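You operate a simulated robot arm through the tools that you are given. There is no shell and no other tool.

You run a simulated robot arm. Do the job below in one go: nothing can be reset, and whatever is moved stays where it is left.

## Task
Turn the hot iron down to silk, iron the cream scarf, park the iron and put the scarf away.
Fine: no scorch marks; dial off at the end; scarf in the ironing cupboard's drawer, shut again; leave the other scarves.
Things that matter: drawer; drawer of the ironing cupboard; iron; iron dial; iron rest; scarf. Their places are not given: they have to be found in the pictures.

It is judged by the outcome, as a careful person would: the job done as asked, and still so three seconds after it is handed in. It fails if anything else is knocked over, pushed out of place, dropped, spilled or broken.

## Robot
A 7-joint arm with a three-finger gripper, fixed in place. Base frame: the origin is on the floor under the middle of its stand, x ahead of it, y to its left, z up. Units: mm, degrees, N and s.
It reaches about 1342 mm from its shoulder. Its first joint turns from -166.0 to 166.0 degrees. Payload 2.69 kg.
The TCP is the grasp point between the finger pads, 30 mm short of the fingertips. In the tool frame z runs along the fingers and y along their closing line. The gripper opens to 128 mm; its body begins 117 mm behind the TCP.
Orientation is told as [roll, pitch, yaw] about the base's x, y, z axes, in that order, counted from this pose: with the fingers straight down and closing along the base's y, the tool's x points along the base's -x, its y along +y and its z along -z.

## Interface
- The arm moves only by the tool send_rows. Its argument "moves" is a list of rows, each an object (a shift or turn left out is 0, a gripper value left out holds the last) with "delta_pos": the shift along the tool's x, y, z in units of 25 mm (1.0 is 25 mm), a list of three; "delta_rot": the turn, a rotation vector about the tool's x, y, z in units of 6 degrees (1.0 is 6 degrees), a list of three; "hand": the finger opening in mm, from 0 to 128. In form: [{"delta_pos": [tx, ty, tz], "delta_rot": [rx, ry, rz], "hand": hand}, ...]. A call has 1 to 20 rows; each row shifts and turns the commanded pose from where the row before left it, along the tool's axes as they then stand. A call with a number of a shift or a turn outside -1 to 1 is refused whole. Each row takes 0.2 s and may step no farther than 50 mm and 8.6 degrees from the row before; otherwise, or with a gripper value out of range, the whole call is refused. A pose out of reach is approached as far as the arm can. The call stops where the force on the tool passes 40 N (or 10 N more than at its start, if that is more) or the arm is blocked; 0.2 s more then pass. The fingers move at their own pace (about 127 mm/s each) and stop on an object; they squeeze with about 24 N. The grip force told is the motor's: it shows also when the fingers shut on nothing. Time passes only in rows, and 0.2 s behind the last, so rows that do not move let the fingers close. The reply holds the time, the measured pose of the TCP, the force on the tool along the base axes, the opening and the grip force, in the units named above and with some noise, with the torque about the TCP (base axes, N m) and any sound that the robot's microphone picked up, and new pictures: "views" is both (left out), scene, wrist or none.
- Cameras (640 x 400 px; columns grow to the right, rows downward): "scene" is fixed at [231.2, -490.9, 1655.3]; the picture's right is [0.75, -0.66, 0.00], its down [-0.41, -0.47, -0.78] and it looks along [0.52, 0.59, -0.62] (base axes); focal length 366 px, centre (320, 200). "wrist" rides on the gripper at [58, 54, -131] in the tool frame; the picture's right is [-0.68, 0.74, 0.00], its down [-0.62, -0.57, -0.55] and it looks along [-0.40, -0.37, 0.84] (tool axes); focal length 234 px, centre (320, 200).
- slide_trunk(by): moves the trunk up (or, below 0, down) by that many mm; the arm rides with it, the base frame stays. It gives what a move gives, with no picture.
- point_at(camera, pixels): for up to 12 pixels [column, row] of the newest picture of that camera ("zoom" is the newest enlarged one), the place [x, y, z] in the base frame of the surface seen there, good to about 2 mm, but the place of the scene camera against the robot may be out by one fixed shift of up to 25 mm in any direction. It takes no simulated time.
- close_up(camera, box): a new picture of the part [left, top, right, bottom] of that camera's present view, enlarged. It takes no simulated time.
- finish_job(): hands the job in; it is judged then, once.

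Leave the gripper open and the arm clear of the work at the hand-in unless told otherwise.

The tools are called after ">>>" by a JSON object that holds its "op" and its "data". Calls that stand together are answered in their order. send_rows: Moves the arm, as the interface text tells. Its arguments: {"type":"object","properties":{"moves":{"type":"array"},"views":{"type":"string","enum":["both","scene","wrist","none"]}},"required":["moves"]} The other tools are called the same way: slide_trunk (by) moves the trunk up or down; point_at (camera, pixels) gives the place of the surface under pixels of a picture; close_up (camera, box) takes an enlarged picture of a part of a camera's view; finish_job () hands the job in.

At the start:

```text
time_s: 0.0
tcp_pos: [735.8, 231.2, 1292.2]
orientation: [0.0, 0.0, 0.0]
wrist_force: [-0.1, -0.1, -0.1]
moment: [0.01, 0.02, -0.02]
gripper_width: 128.1
finger_force: 0.0
trunk travel left (down, up): [-150.0, 200.0]
```

scene: 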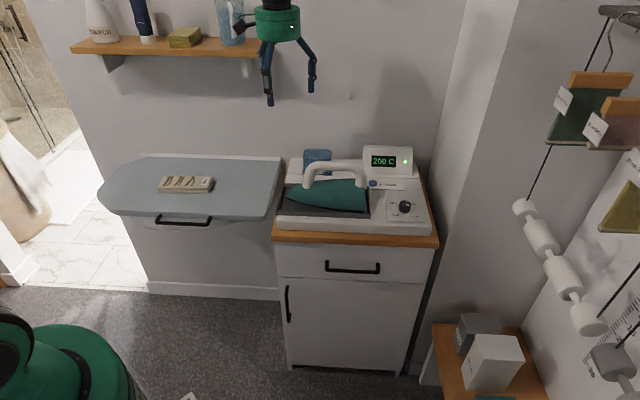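
wrist: 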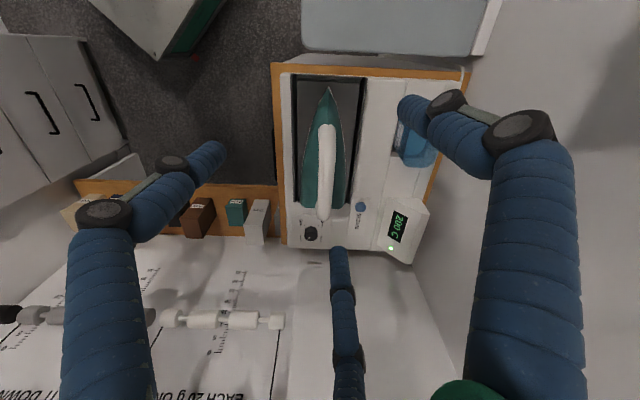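

I see the iron on its station (scene about 330,190), a display reading 200 C (383,160), a dial (405,207), an ironing board at left with something small on it (187,184), and a cupboard with a drawer (353,266). The scarves seem to be hanging on the right. I'll take enlarged pictures to find things.

>>> {"op": "close_up", "data": {"camera": "scene", "box": [260, 130, 450, 250]}}

>>> {"op": "close_up", "data": {"camera": "scene", "box": [90, 140, 290, 265]}}

>>> {"op": "close_up", "data": {"camera": "scene", "box": [430, 0, 640, 400]}}

>>> {"op": "close_up", "data": {"camera": "wrist", "box": [260, 50, 480, 280]}}

```text
3.33 times, centred on (355, 190) of scene
```

zoom: 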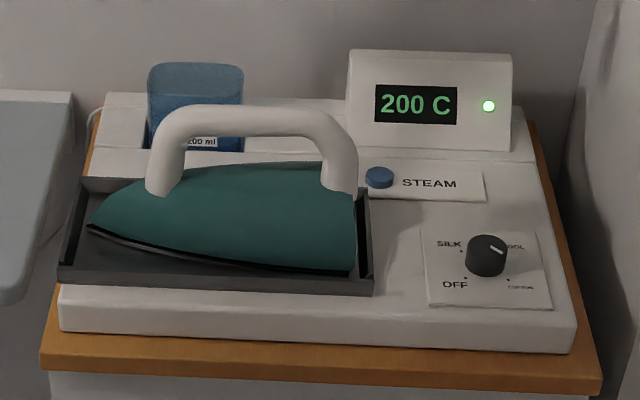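

```text
3.20 times, centred on (190, 202) of scene
```

zoom: 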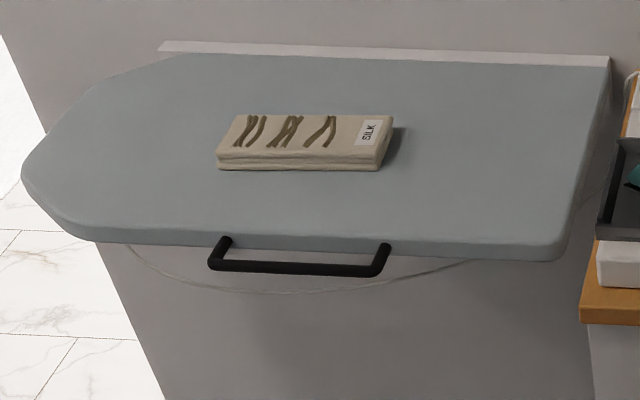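

```text
1.00 times, centred on (535, 200) of scene (not enlarged: the box is as wide or as high as the picture)
```

zoom: 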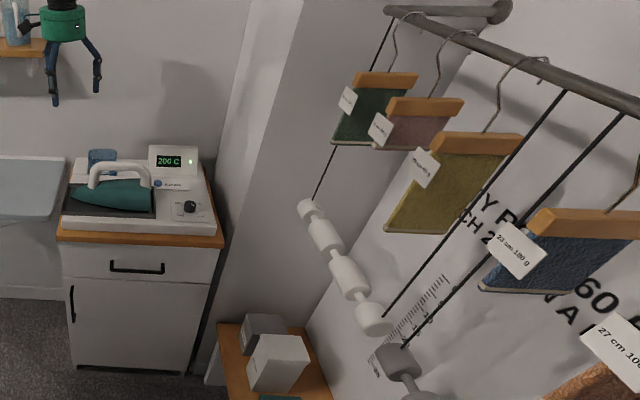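

```text
1.74 times, centred on (370, 165) of wrist
```

zoom: 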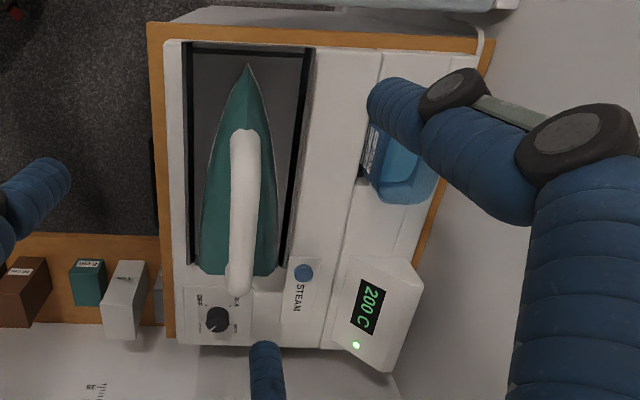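

The cream scarf with a SILK label and crease marks lies folded on the board. The dial has marks SILK, WOOL, OFF and COTTON. I'll look at the dial more closely and measure places.

>>> {"op": "close_up", "data": {"camera": "scene", "box": [380, 190, 430, 225]}}

>>> {"op": "close_up", "data": {"camera": "wrist", "box": [280, 190, 350, 255]}}

>>> {"op": "point_at", "data": {"camera": "scene", "pixels": [[404, 205], [399, 221], [306, 166], [335, 163], [365, 170], [365, 211], [288, 198], [160, 184], [214, 184], [187, 181], [183, 223], [353, 272]]}}

>>> {"op": "point_at", "data": {"camera": "wrist", "pixels": [[310, 233], [329, 90], [326, 130], [325, 170], [323, 215], [346, 203], [303, 205], [360, 206], [300, 80], [363, 80], [291, 244], [281, 70]]}}

```text
11.43 times, centred on (405, 208) of scene
```

zoom: 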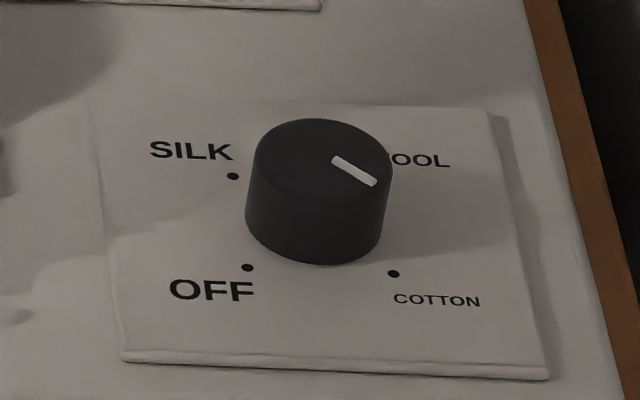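

```text
6.15 times, centred on (315, 222) of wrist
```

zoom: 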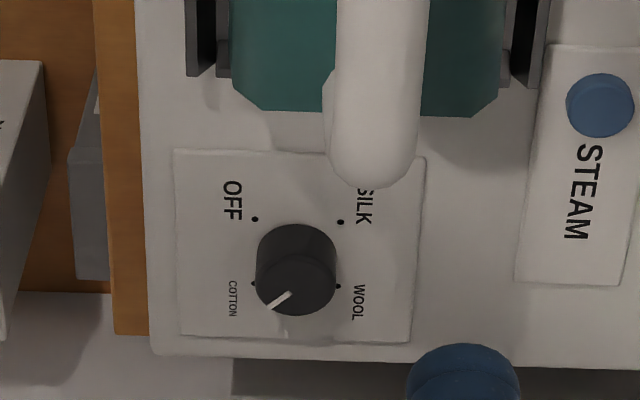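

```text
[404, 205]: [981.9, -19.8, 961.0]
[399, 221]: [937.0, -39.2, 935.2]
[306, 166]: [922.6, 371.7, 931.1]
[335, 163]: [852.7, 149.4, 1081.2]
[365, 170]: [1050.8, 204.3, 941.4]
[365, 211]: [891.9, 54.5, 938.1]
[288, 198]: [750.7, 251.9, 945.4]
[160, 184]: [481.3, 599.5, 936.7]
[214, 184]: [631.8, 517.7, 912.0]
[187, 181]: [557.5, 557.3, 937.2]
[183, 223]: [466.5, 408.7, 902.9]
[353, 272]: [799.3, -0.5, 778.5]
```

```text
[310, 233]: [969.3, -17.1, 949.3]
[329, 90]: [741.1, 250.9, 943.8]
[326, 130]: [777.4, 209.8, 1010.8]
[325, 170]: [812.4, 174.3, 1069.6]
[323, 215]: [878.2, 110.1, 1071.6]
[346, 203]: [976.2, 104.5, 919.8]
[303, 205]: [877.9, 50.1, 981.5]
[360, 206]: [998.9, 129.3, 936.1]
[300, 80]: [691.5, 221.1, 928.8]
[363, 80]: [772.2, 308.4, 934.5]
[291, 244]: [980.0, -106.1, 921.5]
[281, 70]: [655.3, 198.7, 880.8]
```

The pointer line is towards COTTON (lower right), and the order clockwise is OFF, SILK, WOOL, COTTON. I'll measure the dial marks and the button in both cameras' enlarged views to find the scene camera's shift.

>>> {"op": "close_up", "data": {"camera": "scene", "box": [360, 140, 440, 230]}}

```text
4.44 times, centred on (400, 185) of scene
```

zoom: 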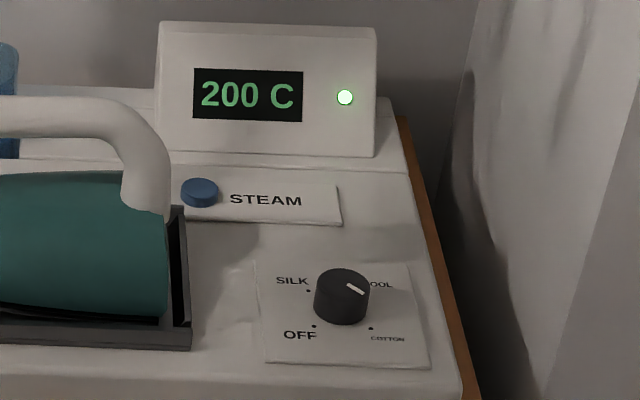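

The enlarged picture shows the dial marks at SILK (308,291), OFF (313,326), COTTON (371,329), the steam button top (200,186), the green lamp (344,97) and the panel corners. I'll get their places.

>>> {"op": "point_at", "data": {"camera": "zoom", "pixels": [[308, 291], [313, 326], [371, 329], [340, 283], [200, 186], [344, 97], [342, 225], [431, 367], [267, 361], [254, 262], [190, 349], [460, 392]]}}

>>> {"op": "close_up", "data": {"camera": "wrist", "box": [275, 180, 435, 280]}}

```text
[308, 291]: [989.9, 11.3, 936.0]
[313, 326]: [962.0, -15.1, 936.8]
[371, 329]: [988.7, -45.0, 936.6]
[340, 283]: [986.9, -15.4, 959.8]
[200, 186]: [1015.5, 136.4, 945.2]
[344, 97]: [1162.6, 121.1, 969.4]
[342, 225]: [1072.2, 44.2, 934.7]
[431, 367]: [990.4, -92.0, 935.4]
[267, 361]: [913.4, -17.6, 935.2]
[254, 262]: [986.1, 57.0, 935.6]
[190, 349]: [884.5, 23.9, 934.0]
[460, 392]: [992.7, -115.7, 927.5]
```

```text
4.00 times, centred on (355, 230) of wrist
```

zoom: 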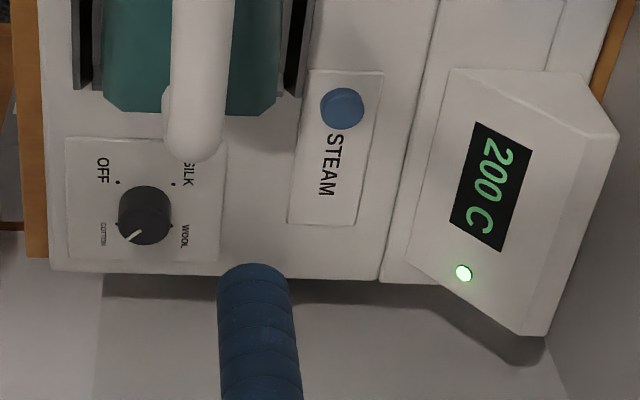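

Same features in the wrist enlargement: OFF mark (117,182), SILK mark (173,184), WOOL mark (171,226), COTTON mark (117,224), steam button (342,108), lamp (463,273). I'll get these places.

>>> {"op": "point_at", "data": {"camera": "zoom", "pixels": [[117, 182], [173, 184], [171, 226], [116, 224], [145, 230], [342, 103], [463, 273], [288, 222], [68, 256], [65, 139], [220, 262], [130, 237]]}}

```text
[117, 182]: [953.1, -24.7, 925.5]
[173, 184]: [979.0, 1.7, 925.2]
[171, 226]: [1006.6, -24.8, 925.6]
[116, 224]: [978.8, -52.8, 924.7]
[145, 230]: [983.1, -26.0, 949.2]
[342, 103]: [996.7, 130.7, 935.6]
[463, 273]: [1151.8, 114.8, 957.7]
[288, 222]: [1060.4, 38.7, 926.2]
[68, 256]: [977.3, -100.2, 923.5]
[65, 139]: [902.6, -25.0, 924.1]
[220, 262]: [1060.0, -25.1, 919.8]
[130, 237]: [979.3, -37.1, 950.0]
```

The scene camera's shift is about (+10, +9, +11) mm; the wrist view is the true one. The dial centre is about (979, -25), knob top z≈950, panel z≈925. The marks sit at OFF −x, SILK +y, WOOL +x, COTTON −y, and the pointer is at −y (COTTON). Now I'll check the wall to the right and the handle's shape.

>>> {"op": "point_at", "data": {"camera": "wrist", "pixels": [[380, 290], [300, 290], [270, 250], [400, 330], [324, 123], [334, 160], [316, 160], [332, 200], [317, 200], [320, 221], [328, 218], [329, 140]]}}

>>> {"op": "point_at", "data": {"camera": "scene", "pixels": [[445, 150], [445, 220], [430, 300], [328, 263], [380, 271], [305, 262], [280, 275], [432, 282], [288, 300], [120, 165], [270, 220], [240, 180]]}}

```text
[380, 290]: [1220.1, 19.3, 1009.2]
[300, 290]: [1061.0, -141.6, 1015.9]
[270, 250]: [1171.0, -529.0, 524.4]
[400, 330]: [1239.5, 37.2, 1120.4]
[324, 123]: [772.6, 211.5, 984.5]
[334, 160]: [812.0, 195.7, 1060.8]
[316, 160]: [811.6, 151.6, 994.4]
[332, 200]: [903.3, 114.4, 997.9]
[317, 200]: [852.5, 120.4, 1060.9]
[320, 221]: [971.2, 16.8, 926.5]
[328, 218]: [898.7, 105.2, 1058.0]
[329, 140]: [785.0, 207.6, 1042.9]
```

```text
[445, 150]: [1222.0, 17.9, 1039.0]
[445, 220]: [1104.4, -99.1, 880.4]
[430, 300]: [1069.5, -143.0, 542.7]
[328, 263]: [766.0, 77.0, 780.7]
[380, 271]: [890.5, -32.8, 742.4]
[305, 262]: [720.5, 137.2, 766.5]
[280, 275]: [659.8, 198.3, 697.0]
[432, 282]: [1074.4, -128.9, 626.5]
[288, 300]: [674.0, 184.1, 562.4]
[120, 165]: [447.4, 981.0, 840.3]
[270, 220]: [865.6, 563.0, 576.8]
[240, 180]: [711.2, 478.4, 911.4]
```

The wall on the right is about 140 mm from the dial, so there's enough room. I'll first move level above the dial and then down to about z=1130 with a half-open hand.

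>>> {"op": "send_rows", "data": {"moves": [{"delta_pos": [-0.886, -0.932, 0]}, {"delta_pos": [-0.886, -0.932, 0]}, {"delta_pos": [-0.886, -0.932, 0]}, {"delta_pos": [-0.886, -0.932, 0]}, {"delta_pos": [-0.886, -0.932, 0]}, {"delta_pos": [-0.886, -0.932, 0]}, {"delta_pos": [-0.886, -0.932, 0]}, {"delta_pos": [-0.886, -0.932, 0]}, {"delta_pos": [-0.886, -0.932, 0]}, {"delta_pos": [-0.886, -0.932, 0]}, {"delta_pos": [-0.886, -0.932, 0]}, {"delta_pos": [0, 0, 1]}, {"delta_pos": [0, 0, 1]}, {"delta_pos": [0, 0, 1]}, {"delta_pos": [0, 0, 1]}, {"delta_pos": [0, 0, 1]}, {"delta_pos": [0, 0, 1], "hand": 90}, {"delta_pos": [0, 0, 0]}]}}

```text
time_s: 3.8
tcp_pos: [979.3, -24.7, 1142.1]
orientation: [0.0, 0.0, 0.0]
wrist_force: [0.0, 0.5, -0.1]
moment: [0.02, 0.04, 0.0]
gripper_width: 90.3
finger_force: 0.0
trunk travel left (down, up): [-150.0, 200.0]
```

scene: 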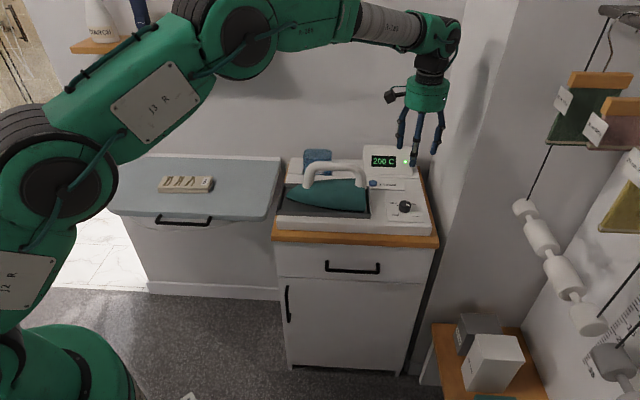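
wrist: 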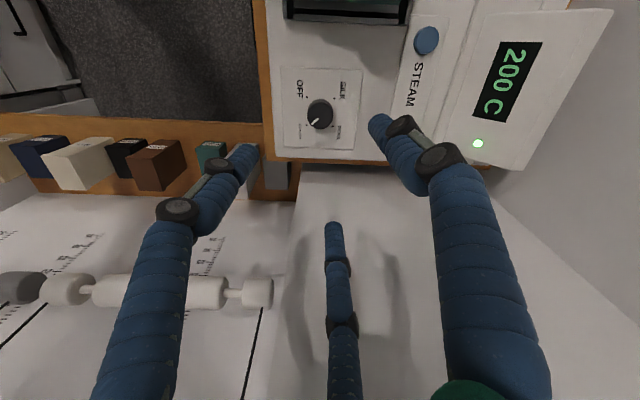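

The hand is above the dial. I'll turn the hand clockwise by 90° (yaw −90) first, so that there's a long counter-clockwise turn available.

>>> {"op": "send_rows", "data": {"moves": [{"delta_rot": [0, 0, 1]}, {"delta_rot": [0, 0, 1]}, {"delta_rot": [0, 0, 1]}, {"delta_rot": [0, 0, 1]}, {"delta_rot": [0, 0, 1]}, {"delta_rot": [0, 0, 1]}, {"delta_rot": [0, 0, 1]}, {"delta_rot": [0, 0, 1]}, {"delta_rot": [0, 0, 1]}, {"delta_rot": [0, 0, 1]}, {"delta_rot": [0, 0, 1]}, {"delta_rot": [0, 0, 1]}, {"delta_rot": [0, 0, 1]}, {"delta_rot": [0, 0, 1]}, {"delta_rot": [0, 0, 1]}, {"delta_pos": [0, 0, 1]}, {"delta_pos": [0, 0, 1]}, {"delta_pos": [0, 0, 1], "hand": 70}, {"delta_pos": [0, 0, 0]}]}}

```text
time_s: 7.8
tcp_pos: [981.4, -25.7, 1067.7]
orientation: [0.1, 0.1, -89.9]
wrist_force: [0.6, -1.1, -0.9]
moment: [-0.01, 0.0, -0.01]
gripper_width: 70.0
finger_force: 0.1
trunk travel left (down, up): [-150.0, 200.0]
```

scene: 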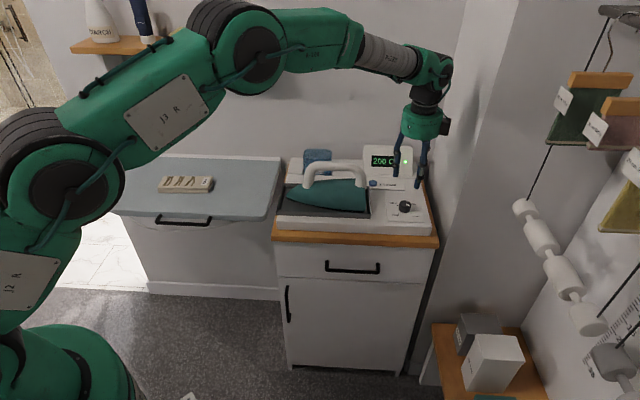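
wrist: 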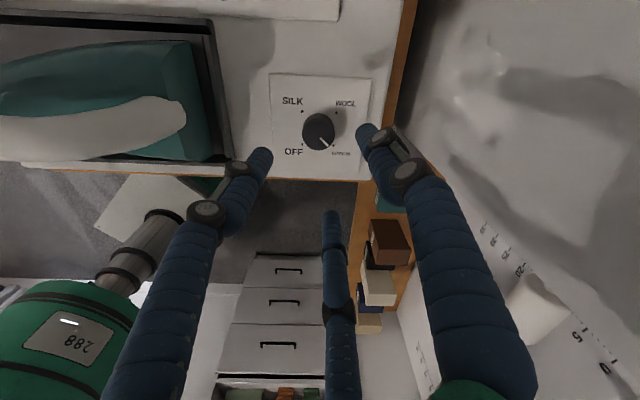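

The knob is at (318,130) in the wrist picture. I'll re-measure it from nearer.

>>> {"op": "close_up", "data": {"camera": "wrist", "box": [265, 80, 375, 170]}}

```text
4.44 times, centred on (320, 125) of wrist
```

zoom: 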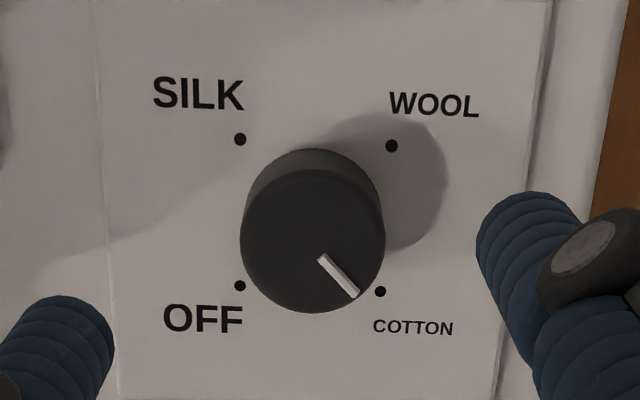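

>>> {"op": "point_at", "data": {"camera": "zoom", "pixels": [[240, 139], [391, 146], [380, 291], [240, 285], [312, 240], [246, 240], [380, 240], [312, 176], [312, 306], [355, 295], [322, 260]]}}

```text
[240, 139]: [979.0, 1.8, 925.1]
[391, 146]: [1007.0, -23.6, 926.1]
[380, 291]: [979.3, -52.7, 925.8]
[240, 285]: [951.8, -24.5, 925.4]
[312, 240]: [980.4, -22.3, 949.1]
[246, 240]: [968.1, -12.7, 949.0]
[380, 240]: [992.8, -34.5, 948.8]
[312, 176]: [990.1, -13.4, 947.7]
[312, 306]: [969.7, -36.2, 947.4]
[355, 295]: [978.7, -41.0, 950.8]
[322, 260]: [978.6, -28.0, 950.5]
```

Knob centre about (979.5, −24.5), diameter about 35 mm. I'll go straight down to TCP z≈960 with the hand 70 open, look, and then close.

>>> {"op": "send_rows", "data": {"moves": [{"delta_pos": [0, 0, 1]}, {"delta_pos": [0, 0, 1]}, {"delta_pos": [0, 0, 1]}, {"delta_pos": [0, 0, 0.7]}, {"delta_pos": [0, 0, 0.4]}, {"delta_pos": [0, 0, 0]}]}}

```text
time_s: 9.2
tcp_pos: [981.4, -26.0, 963.8]
orientation: [-0.1, 0.0, -90.0]
wrist_force: [-0.1, -0.3, -0.5]
moment: [0.0, 0.0, 0.04]
gripper_width: 69.9
finger_force: 0.2
trunk travel left (down, up): [-150.0, 200.0]
```

scene: 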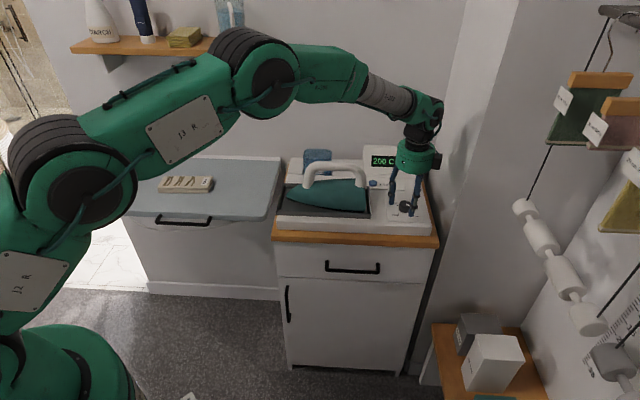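
wrist: 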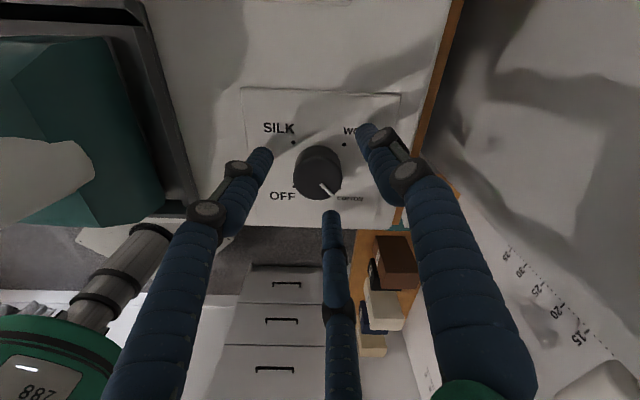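

The fingers stand round the knob with no contact. A small centring shift, then close on it.

>>> {"op": "send_rows", "data": {"moves": [{"delta_pos": [0.05, -0.06, 0.16]}, {"hand": 45}, {"hand": 36}, {"hand": 30}, {"hand": 25}, {"hand": 25}, {"hand": 25}]}}

```text
time_s: 10.8
tcp_pos: [978.8, -24.5, 960.3]
orientation: [0.0, 0.0, -90.0]
wrist_force: [-0.2, -4.6, -1.1]
moment: [-0.1, 0.05, 0.02]
gripper_width: 34.5
finger_force: 44.5
trunk travel left (down, up): [-150.0, 200.0]
```

scene: 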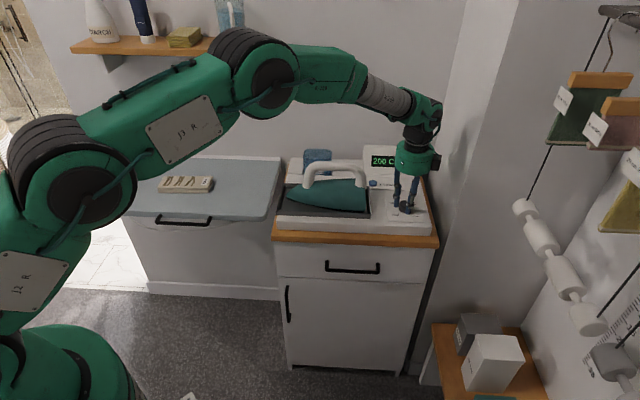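
wrist: 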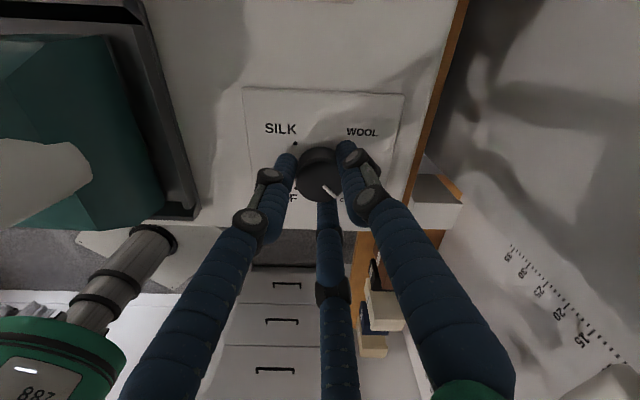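

The knob is gripped (34.5 mm). I'll turn 30° counter-clockwise first and check that the pointer follows.

>>> {"op": "send_rows", "data": {"moves": [{"delta_rot": [0, 0, -0.8]}, {"delta_rot": [0, 0, -0.8]}, {"delta_rot": [0, 0, -0.8]}, {"delta_rot": [0, 0, -0.8]}, {"delta_rot": [0, 0, -0.9]}, {"delta_rot": [0, 0, -0.9]}, {"delta_rot": [0, 0, 0]}]}}

>>> {"op": "close_up", "data": {"camera": "wrist", "box": [240, 90, 400, 230]}}

```text
time_s: 12.4
tcp_pos: [978.3, -23.4, 961.1]
orientation: [0.0, 0.0, -59.9]
wrist_force: [8.0, -7.7, -1.7]
moment: [-0.22, -0.32, 0.02]
gripper_width: 34.8
finger_force: 45.7
trunk travel left (down, up): [-150.0, 200.0]
```

scene: 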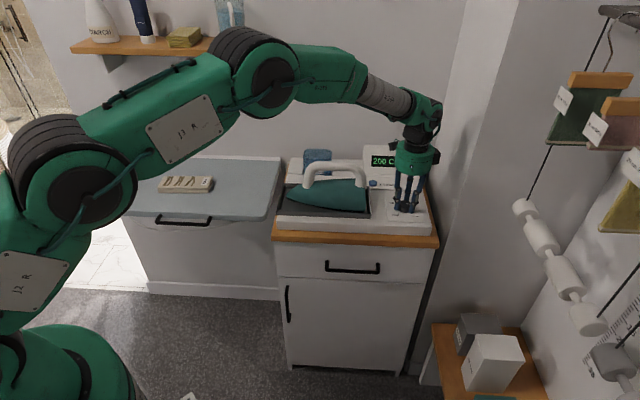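
wrist: 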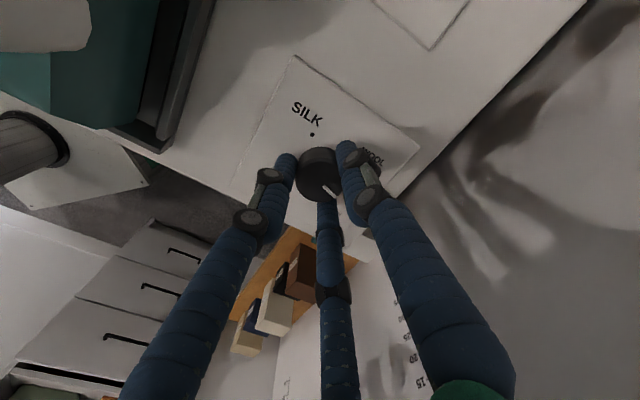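

```text
2.86 times, centred on (320, 160) of wrist
```

zoom: 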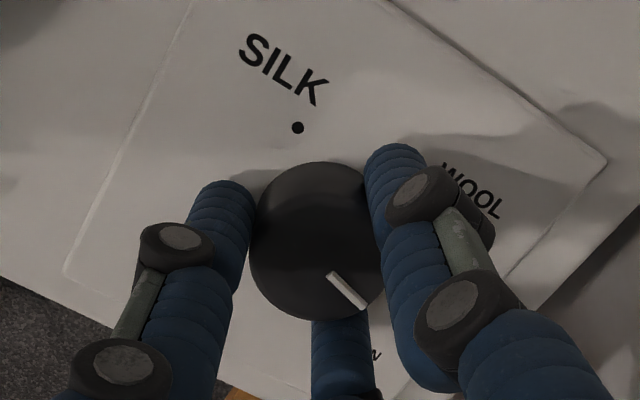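

The pointer keeps its place in the hand, so the knob turns with it. I continue counter-clockwise to yaw 0 (pointer at WOOL) and watch forces.

>>> {"op": "send_rows", "data": {"moves": [{"delta_rot": [0, 0, -1]}, {"delta_rot": [0, 0, -1]}, {"delta_rot": [0, 0, -1]}, {"delta_rot": [0, 0, -1]}, {"delta_rot": [0, 0, -1]}, {"delta_rot": [0, 0, -1]}, {"delta_rot": [0, 0, -1]}, {"delta_rot": [0, 0, -1]}, {"delta_rot": [0, 0, -1]}, {"delta_rot": [0, 0, -1]}, {"delta_rot": [0, 0, 0]}]}}

>>> {"op": "close_up", "data": {"camera": "wrist", "box": [240, 90, 400, 230]}}

```text
time_s: 14.8
tcp_pos: [977.9, -25.1, 961.3]
orientation: [0.0, 0.0, 0.1]
wrist_force: [5.2, -11.2, 1.7]
moment: [-0.18, -0.13, -0.01]
gripper_width: 34.8
finger_force: 44.5
trunk travel left (down, up): [-150.0, 200.0]
```

scene: 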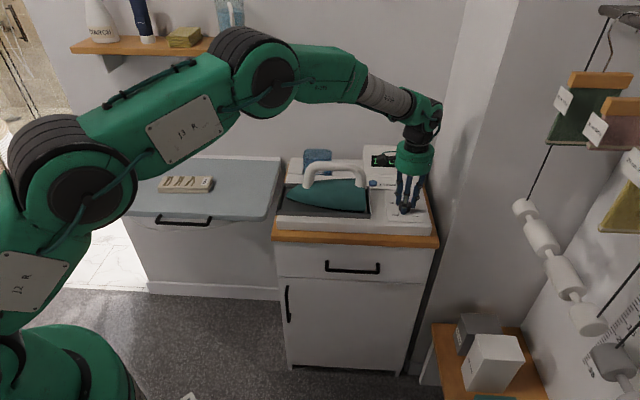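
wrist: 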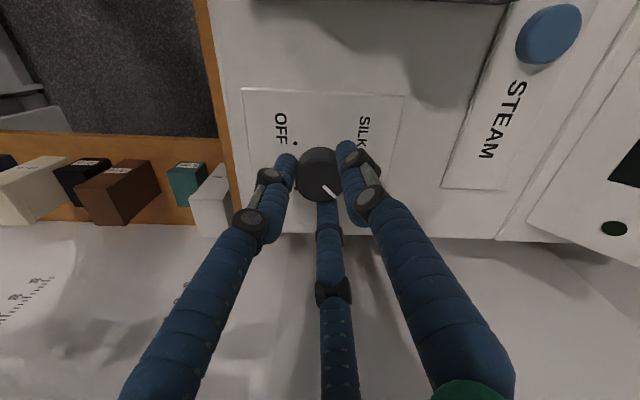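

```text
2.86 times, centred on (320, 160) of wrist
```

zoom: 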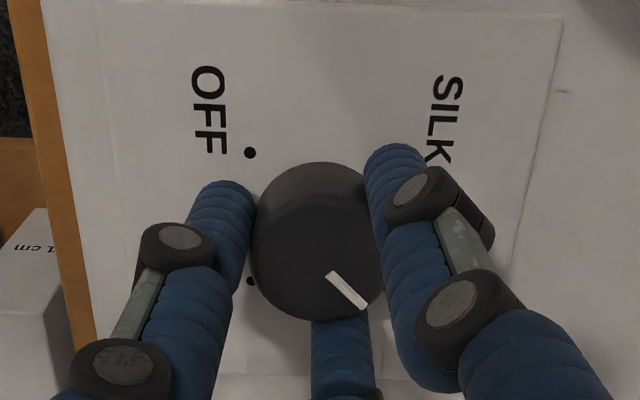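

The pointer is at WOOL now (hand at yaw 0), and the lamp has gone dark. Another 90° to SILK.

>>> {"op": "send_rows", "data": {"moves": [{"delta_rot": [0, 0, -1]}, {"delta_rot": [0, 0, -1]}, {"delta_rot": [0, 0, -1]}, {"delta_rot": [0, 0, -1]}, {"delta_rot": [0, 0, -1]}, {"delta_rot": [0, 0, -1]}, {"delta_rot": [0, 0, -1]}, {"delta_rot": [0, 0, -1]}, {"delta_rot": [0, 0, -1]}, {"delta_rot": [0, 0, -1]}, {"delta_rot": [0, 0, -1]}, {"delta_rot": [0, 0, -1]}, {"delta_rot": [0, 0, -1]}, {"delta_rot": [0, 0, -1]}, {"delta_rot": [0, 0, -1]}, {"delta_rot": [0, 0, 0]}]}}

>>> {"op": "close_up", "data": {"camera": "wrist", "box": [240, 90, 400, 230]}}

```text
time_s: 18.2
tcp_pos: [979.0, -24.8, 960.3]
orientation: [0.0, 0.1, 90.1]
wrist_force: [17.6, -15.1, 2.0]
moment: [-0.39, -0.58, 0.0]
gripper_width: 34.7
finger_force: 44.6
trunk travel left (down, up): [-150.0, 200.0]
```

scene: 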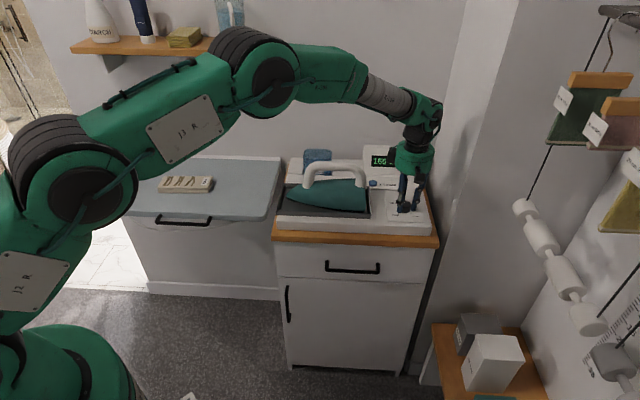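
wrist: 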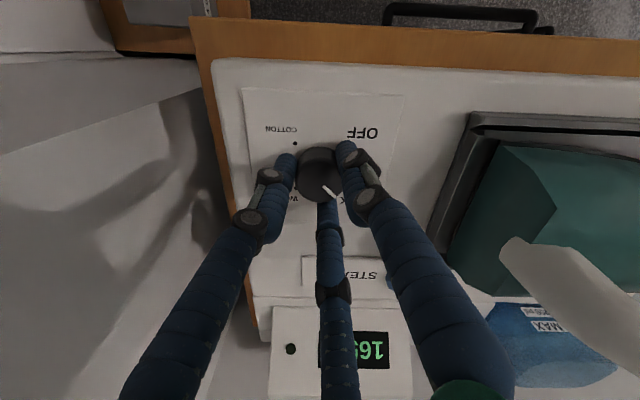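

```text
2.86 times, centred on (320, 160) of wrist
```

zoom: 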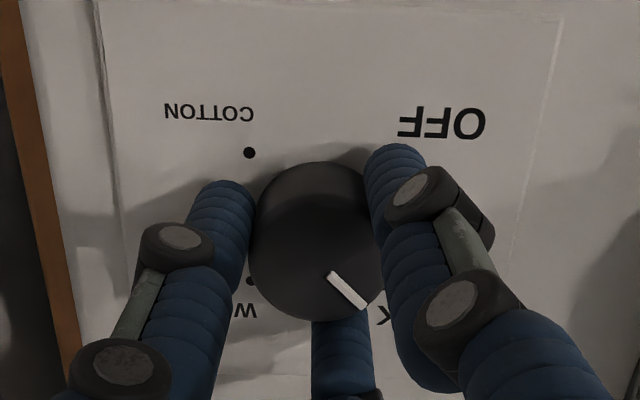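

The pointer is now by the "K" of SILK, and the display reads about 165 and falling. I release and rise.

>>> {"op": "send_rows", "data": {"moves": [{"hand": 45}, {"hand": 70}, {"hand": 70}, {"delta_pos": [0, 0, -1]}, {"delta_pos": [0, 0, -1]}, {"delta_pos": [0, 0, -1]}, {"delta_pos": [0, 0, -1]}, {"delta_pos": [0, 0, -1]}, {"delta_pos": [0, 0, -1]}, {"delta_pos": [0, 0, -1]}, {"delta_pos": [0, 0, -1]}, {"delta_pos": [0, 0, 0]}]}}

>>> {"op": "close_up", "data": {"camera": "wrist", "box": [240, 70, 420, 250]}}

>>> {"op": "close_up", "data": {"camera": "scene", "box": [360, 140, 440, 230]}}

```text
time_s: 20.8
tcp_pos: [977.7, -27.4, 1161.9]
orientation: [-0.1, 0.1, 90.0]
wrist_force: [-0.5, 0.0, -0.4]
moment: [0.0, -0.01, 0.01]
gripper_width: 70.2
finger_force: 0.0
trunk travel left (down, up): [-150.0, 200.0]
```

scene: 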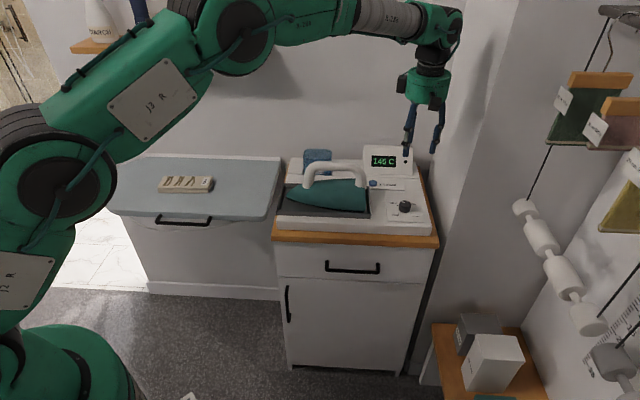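
wrist: 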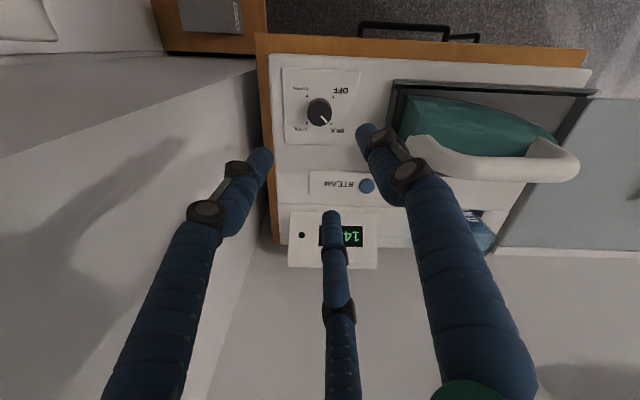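

```text
2.22 times, centred on (330, 160) of wrist
```

zoom: 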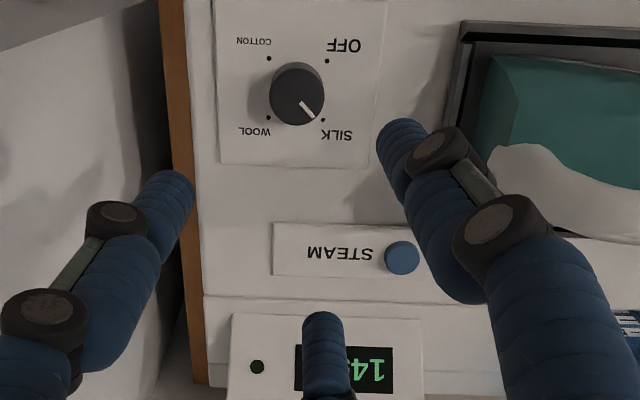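

```text
4.44 times, centred on (400, 185) of scene
```

zoom: 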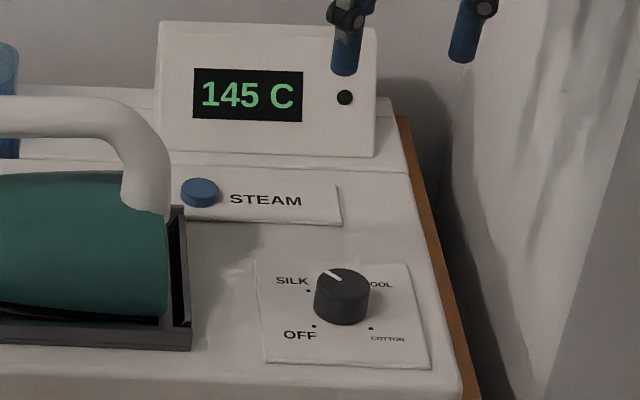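

The dial is at SILK and the display reads 145 C and falling. While it cools I'll turn the hand to yaw −45 (closing line across the iron's handle). I also check where the shelf on the back wall is.

>>> {"op": "point_at", "data": {"camera": "scene", "pixels": [[85, 47], [35, 60], [240, 145], [200, 158], [290, 150], [390, 140], [318, 158], [100, 195], [115, 215]]}}

>>> {"op": "send_rows", "data": {"moves": [{"delta_rot": [0, 0, 1]}, {"delta_rot": [0, 0, 1]}, {"delta_rot": [0, 0, 1]}, {"delta_rot": [0, 0, 1]}, {"delta_rot": [0, 0, 1]}, {"delta_rot": [0, 0, 1]}, {"delta_rot": [0, 0, 1]}, {"delta_rot": [0, 0, 1]}, {"delta_rot": [0, 0, 1]}, {"delta_rot": [0, 0, 1]}, {"delta_rot": [0, 0, 1]}, {"delta_rot": [0, 0, 1]}, {"delta_rot": [0, 0, 1]}, {"delta_rot": [0, 0, 1]}, {"delta_rot": [0, 0, 1]}, {"delta_rot": [0, 0, 1]}, {"delta_rot": [0, 0, 1]}, {"delta_rot": [0, 0, 1]}, {"delta_rot": [0, 0, 1]}, {"delta_rot": [0, 0, 1]}], "views": "none"}}

```text
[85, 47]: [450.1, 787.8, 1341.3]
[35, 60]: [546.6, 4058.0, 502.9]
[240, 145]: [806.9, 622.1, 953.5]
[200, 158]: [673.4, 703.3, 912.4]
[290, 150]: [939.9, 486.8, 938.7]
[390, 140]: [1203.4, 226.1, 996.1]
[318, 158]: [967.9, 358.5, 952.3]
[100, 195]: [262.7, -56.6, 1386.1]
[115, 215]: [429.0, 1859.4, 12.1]
```

```text
time_s: 25.0
tcp_pos: [978.7, -23.2, 1161.3]
orientation: [0.0, -0.1, -30.1]
wrist_force: [-0.5, 0.1, 0.2]
moment: [-0.03, 0.01, 0.04]
gripper_width: 70.1
finger_force: 0.0
trunk travel left (down, up): [-150.0, 200.0]
```

The shelf's front edge is at z≈1330, so I keep the hand low and in front of it. I finish turning to yaw −45 and move left over the iron at z≈1160.

>>> {"op": "send_rows", "data": {"moves": [{"delta_rot": [0, 0, 1]}, {"delta_rot": [0, 0, 1]}, {"delta_rot": [0, 0, 0.5]}, {"delta_pos": [1, 0, -0.3]}, {"delta_pos": [1, 0, -0.3]}, {"delta_pos": [1, 0, 0]}, {"delta_pos": [1, 0, 0]}, {"delta_pos": [1, 0, 0]}, {"delta_pos": [1, 0, 0]}, {"delta_pos": [1, 0, 0]}, {"delta_pos": [0, 0, 0]}]}}

>>> {"op": "close_up", "data": {"camera": "scene", "box": [360, 140, 440, 230]}}

```text
time_s: 27.4
tcp_pos: [853.0, 98.6, 1177.8]
orientation: [0.0, 0.0, -45.0]
wrist_force: [0.4, 0.4, 0.0]
moment: [-0.04, -0.04, 0.02]
gripper_width: 70.0
finger_force: 0.0
trunk travel left (down, up): [-150.0, 200.0]
```

scene: 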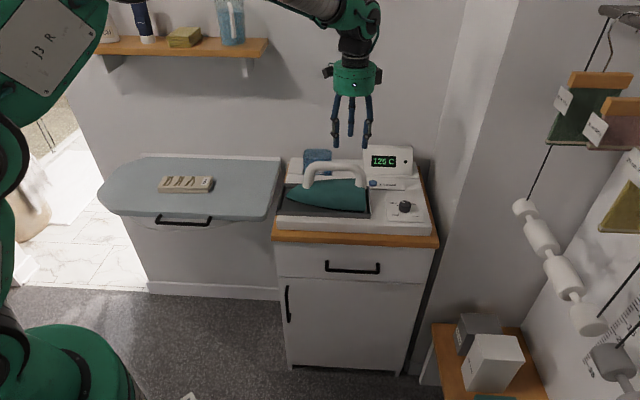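
wrist: 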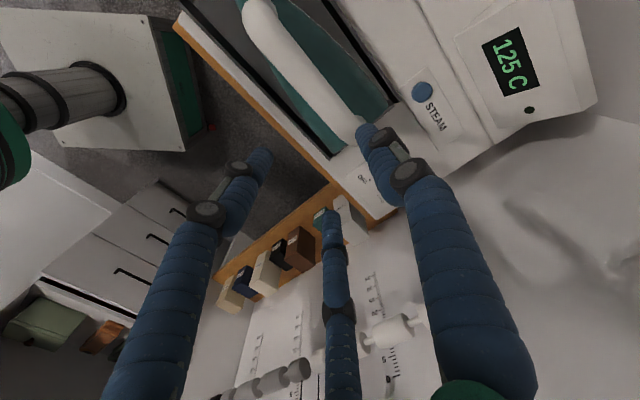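

```text
4.44 times, centred on (400, 185) of scene
```

zoom: 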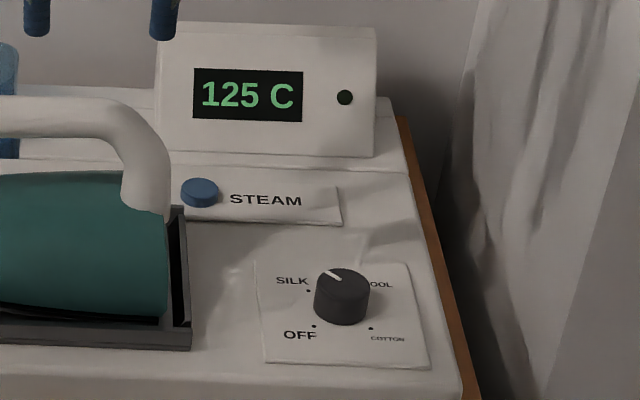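

It reads 125 C now. I continue left to above the board to look at the scarf.

>>> {"op": "send_rows", "data": {"moves": [{"delta_pos": [1, 0.08, 0]}, {"delta_pos": [1, 0.08, 0]}, {"delta_pos": [1, 0.08, 0]}, {"delta_pos": [1, 0.08, 0]}, {"delta_pos": [1, 0.08, 0]}, {"delta_pos": [1, 0.08, 0]}, {"delta_pos": [1, 0.08, 0]}, {"delta_pos": [1, 0.08, 0]}, {"delta_pos": [1, 0.08, 0]}, {"delta_pos": [1, 0.08, 0]}, {"delta_pos": [1, 0.08, 0]}, {"delta_pos": [1, 0.08, 0]}, {"delta_pos": [1, 0.08, 0]}, {"delta_pos": [1, 0.08, 0]}, {"delta_pos": [1, 0.08, 0]}, {"delta_pos": [1, 0.08, 0]}, {"delta_pos": [1, 0.08, 0]}, {"delta_pos": [1, 0.08, 0]}, {"delta_pos": [1, 0.08, 0]}, {"delta_pos": [0, 0, 0]}]}}

>>> {"op": "close_up", "data": {"camera": "scene", "box": [360, 140, 440, 230]}}

```text
time_s: 31.6
tcp_pos: [545.4, 462.5, 1175.2]
orientation: [0.0, 0.0, -45.0]
wrist_force: [-0.1, 0.6, 0.1]
moment: [-0.03, -0.03, 0.0]
gripper_width: 70.1
finger_force: 0.1
trunk travel left (down, up): [-150.0, 200.0]
```

scene: 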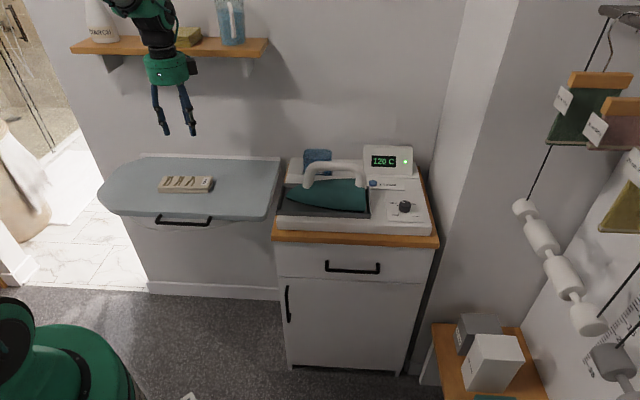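
wrist: 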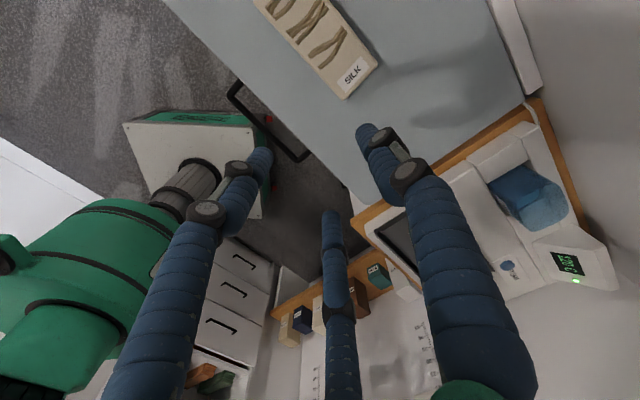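

```text
4.44 times, centred on (400, 185) of scene
```

zoom: 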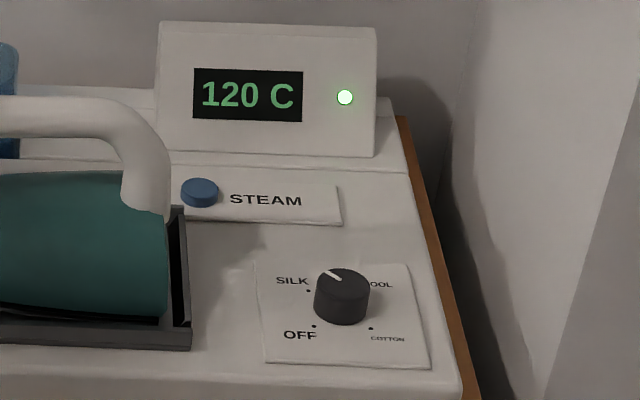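

The lamp is green at 120 C: ready for silk. I move 100 mm further left to see the whole scarf with the wrist camera.

>>> {"op": "send_rows", "data": {"moves": [{"delta_pos": [1, 0, 0]}, {"delta_pos": [1, 0, 0]}, {"delta_pos": [1, 0, 0]}, {"delta_pos": [1, 0, 0]}, {"delta_pos": [0, 0, 0]}]}}

>>> {"op": "close_up", "data": {"camera": "scene", "box": [150, 165, 225, 205]}}

```text
time_s: 32.8
tcp_pos: [474.0, 531.7, 1176.5]
orientation: [0.0, 0.0, -45.0]
wrist_force: [0.1, 0.0, 0.1]
moment: [-0.09, -0.04, -0.01]
gripper_width: 69.9
finger_force: 0.0
trunk travel left (down, up): [-150.0, 200.0]
```

scene: 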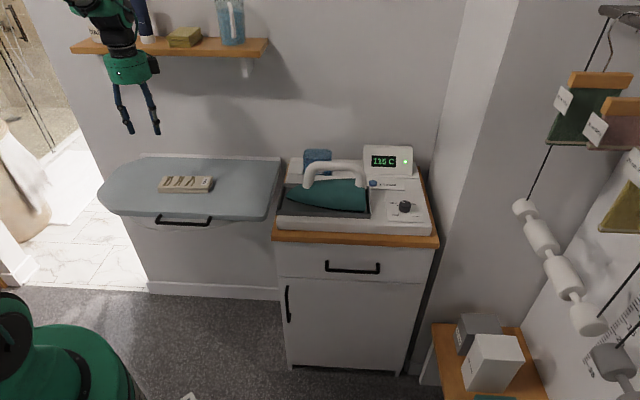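
wrist: 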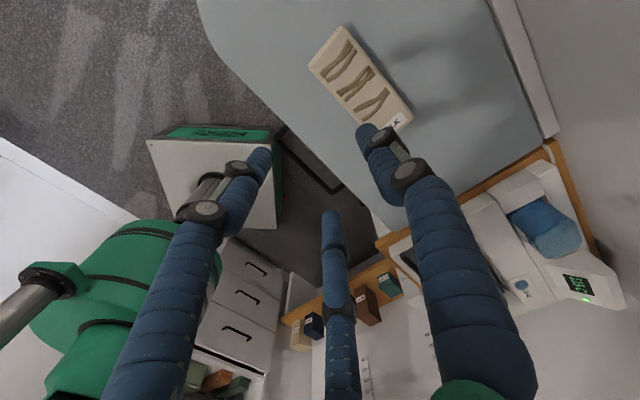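

```text
8.53 times, centred on (188, 185) of scene
```

zoom: 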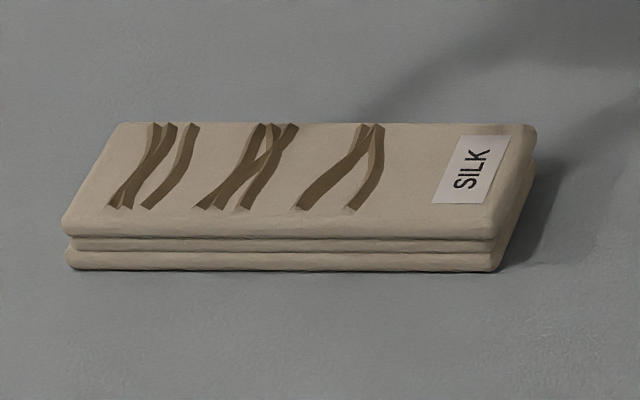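

The three creases and the label are well seen. I'll measure the scarf's corners and creases in this enlargement.

>>> {"op": "point_at", "data": {"camera": "zoom", "pixels": [[120, 130], [70, 220], [528, 132], [485, 228], [160, 165], [245, 165], [340, 165], [470, 170], [300, 300], [120, 205], [370, 127], [320, 215]]}}

>>> {"op": "close_up", "data": {"camera": "wrist", "box": [290, 10, 430, 140]}}

```text
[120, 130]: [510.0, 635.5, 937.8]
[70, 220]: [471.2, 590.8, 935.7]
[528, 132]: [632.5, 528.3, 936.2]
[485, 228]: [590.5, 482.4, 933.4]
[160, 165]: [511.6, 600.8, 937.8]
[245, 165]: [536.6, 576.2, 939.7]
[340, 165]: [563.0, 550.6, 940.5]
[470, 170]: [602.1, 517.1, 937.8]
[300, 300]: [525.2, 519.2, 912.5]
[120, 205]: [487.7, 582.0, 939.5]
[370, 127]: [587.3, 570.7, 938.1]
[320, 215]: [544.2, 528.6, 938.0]
```

```text
3.08 times, centred on (360, 75) of wrist
```

zoom: 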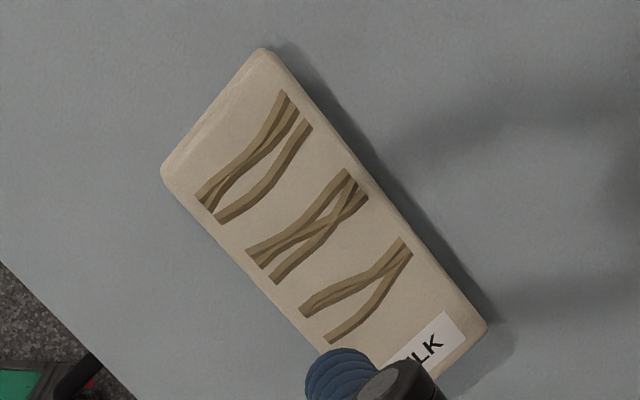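

Same from the wrist camera, the true frame.

>>> {"op": "point_at", "data": {"camera": "zoom", "pixels": [[262, 52], [167, 172], [483, 328], [284, 95], [205, 205], [350, 175], [255, 257], [404, 245], [320, 325], [300, 180], [560, 250], [440, 340]]}}

```text
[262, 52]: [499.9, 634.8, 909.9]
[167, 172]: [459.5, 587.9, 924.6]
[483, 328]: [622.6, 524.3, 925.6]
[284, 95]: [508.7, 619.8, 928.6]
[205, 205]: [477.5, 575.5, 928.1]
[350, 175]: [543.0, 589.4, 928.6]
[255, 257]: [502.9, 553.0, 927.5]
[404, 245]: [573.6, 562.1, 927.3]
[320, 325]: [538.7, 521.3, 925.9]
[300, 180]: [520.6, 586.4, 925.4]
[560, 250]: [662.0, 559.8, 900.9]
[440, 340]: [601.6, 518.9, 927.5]
```

Scarf top at z≈927, board at z≈901. It lies along the room's own line (45°), about 165 × 65 mm, with creases over its left two thirds. Next I look closely at the iron and its rest to learn the sole height and the handle.

>>> {"op": "close_up", "data": {"camera": "scene", "box": [270, 145, 390, 235]}}

```text
4.44 times, centred on (330, 190) of scene
```

zoom: 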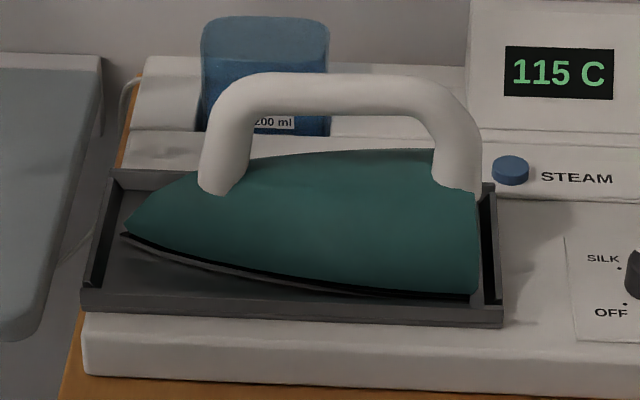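

>>> {"op": "point_at", "data": {"camera": "zoom", "pixels": [[150, 270], [130, 285], [95, 300], [300, 305], [124, 233], [470, 290], [340, 90], [280, 85], [400, 90], [340, 112], [210, 180], [465, 180]]}}

>>> {"op": "point_at", "data": {"camera": "zoom", "pixels": [[250, 275], [290, 286], [290, 293], [350, 300], [300, 160], [370, 155], [492, 280], [490, 230], [120, 180], [105, 240], [300, 335], [270, 100]]}}

```text
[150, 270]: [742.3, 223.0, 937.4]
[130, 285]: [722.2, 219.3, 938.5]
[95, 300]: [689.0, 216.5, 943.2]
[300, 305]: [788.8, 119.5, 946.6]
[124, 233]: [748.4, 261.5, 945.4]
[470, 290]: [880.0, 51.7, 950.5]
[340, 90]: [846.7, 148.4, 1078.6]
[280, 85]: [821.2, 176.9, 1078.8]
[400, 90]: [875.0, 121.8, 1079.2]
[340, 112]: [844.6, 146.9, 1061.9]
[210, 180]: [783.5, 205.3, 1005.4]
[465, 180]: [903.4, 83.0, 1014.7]
```

```text
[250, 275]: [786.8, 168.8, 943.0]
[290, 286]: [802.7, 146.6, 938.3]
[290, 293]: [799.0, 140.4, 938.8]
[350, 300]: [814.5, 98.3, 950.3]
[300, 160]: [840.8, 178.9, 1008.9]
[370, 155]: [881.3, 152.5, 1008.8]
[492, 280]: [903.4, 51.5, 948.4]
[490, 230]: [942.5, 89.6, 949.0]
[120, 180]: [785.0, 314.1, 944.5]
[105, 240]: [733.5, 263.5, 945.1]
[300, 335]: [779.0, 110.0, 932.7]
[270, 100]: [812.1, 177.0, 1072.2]
```

The rest's floor is at z≈927 (the same height as the scarf's top), with rims at z≈936. The handle bar is centred at v≈700, z≈1057 and runs along the room's line; iron body top is at z≈998. I'll go over to the handle's middle, staying at z≈1176.

>>> {"op": "send_rows", "data": {"moves": [{"delta_pos": [-1, -0.02, 0]}, {"delta_pos": [-1, -0.02, 0]}, {"delta_pos": [-1, -0.02, 0]}, {"delta_pos": [-1, -0.02, 0]}, {"delta_pos": [-1, -0.02, 0]}, {"delta_pos": [-1, -0.02, 0]}, {"delta_pos": [-1, -0.02, 0]}, {"delta_pos": [-1, -0.02, 0]}, {"delta_pos": [-1, -0.02, 0]}, {"delta_pos": [-1, -0.02, 0]}, {"delta_pos": [-1, -0.02, 0]}, {"delta_pos": [-1, -0.02, 0]}, {"delta_pos": [-1, -0.02, 0]}, {"delta_pos": [-1, -0.02, 0]}, {"delta_pos": [-1, -0.02, 0]}, {"delta_pos": [-1, -0.02, 0]}, {"delta_pos": [0, 0, 0]}]}}

```text
time_s: 36.4
tcp_pos: [752.0, 244.2, 1176.4]
orientation: [-0.1, 0.0, -45.1]
wrist_force: [-0.3, -0.2, 0.4]
moment: [0.04, 0.02, -0.01]
gripper_width: 70.0
finger_force: 0.1
trunk travel left (down, up): [-150.0, 200.0]
```

scene: 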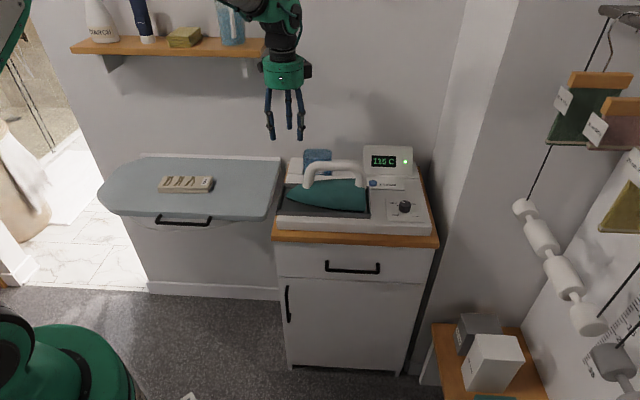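
wrist: 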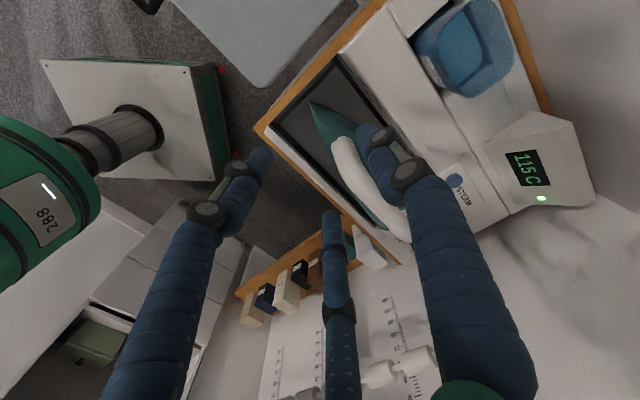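

The handle is visible between the fingers at (345,145) to (405,238). I measure along it from here.

>>> {"op": "point_at", "data": {"camera": "wrist", "pixels": [[340, 142], [348, 155], [356, 172], [366, 190], [376, 205], [398, 232], [350, 180], [362, 160], [360, 196], [320, 110], [405, 240], [372, 212]]}}

```text
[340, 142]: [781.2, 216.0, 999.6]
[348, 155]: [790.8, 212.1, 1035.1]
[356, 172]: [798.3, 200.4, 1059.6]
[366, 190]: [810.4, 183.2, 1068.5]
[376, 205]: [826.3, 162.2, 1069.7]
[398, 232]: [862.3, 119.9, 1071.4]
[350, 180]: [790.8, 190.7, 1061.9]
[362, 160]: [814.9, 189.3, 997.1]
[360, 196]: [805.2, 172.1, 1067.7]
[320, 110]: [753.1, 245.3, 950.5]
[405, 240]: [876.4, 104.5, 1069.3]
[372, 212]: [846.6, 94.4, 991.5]
```

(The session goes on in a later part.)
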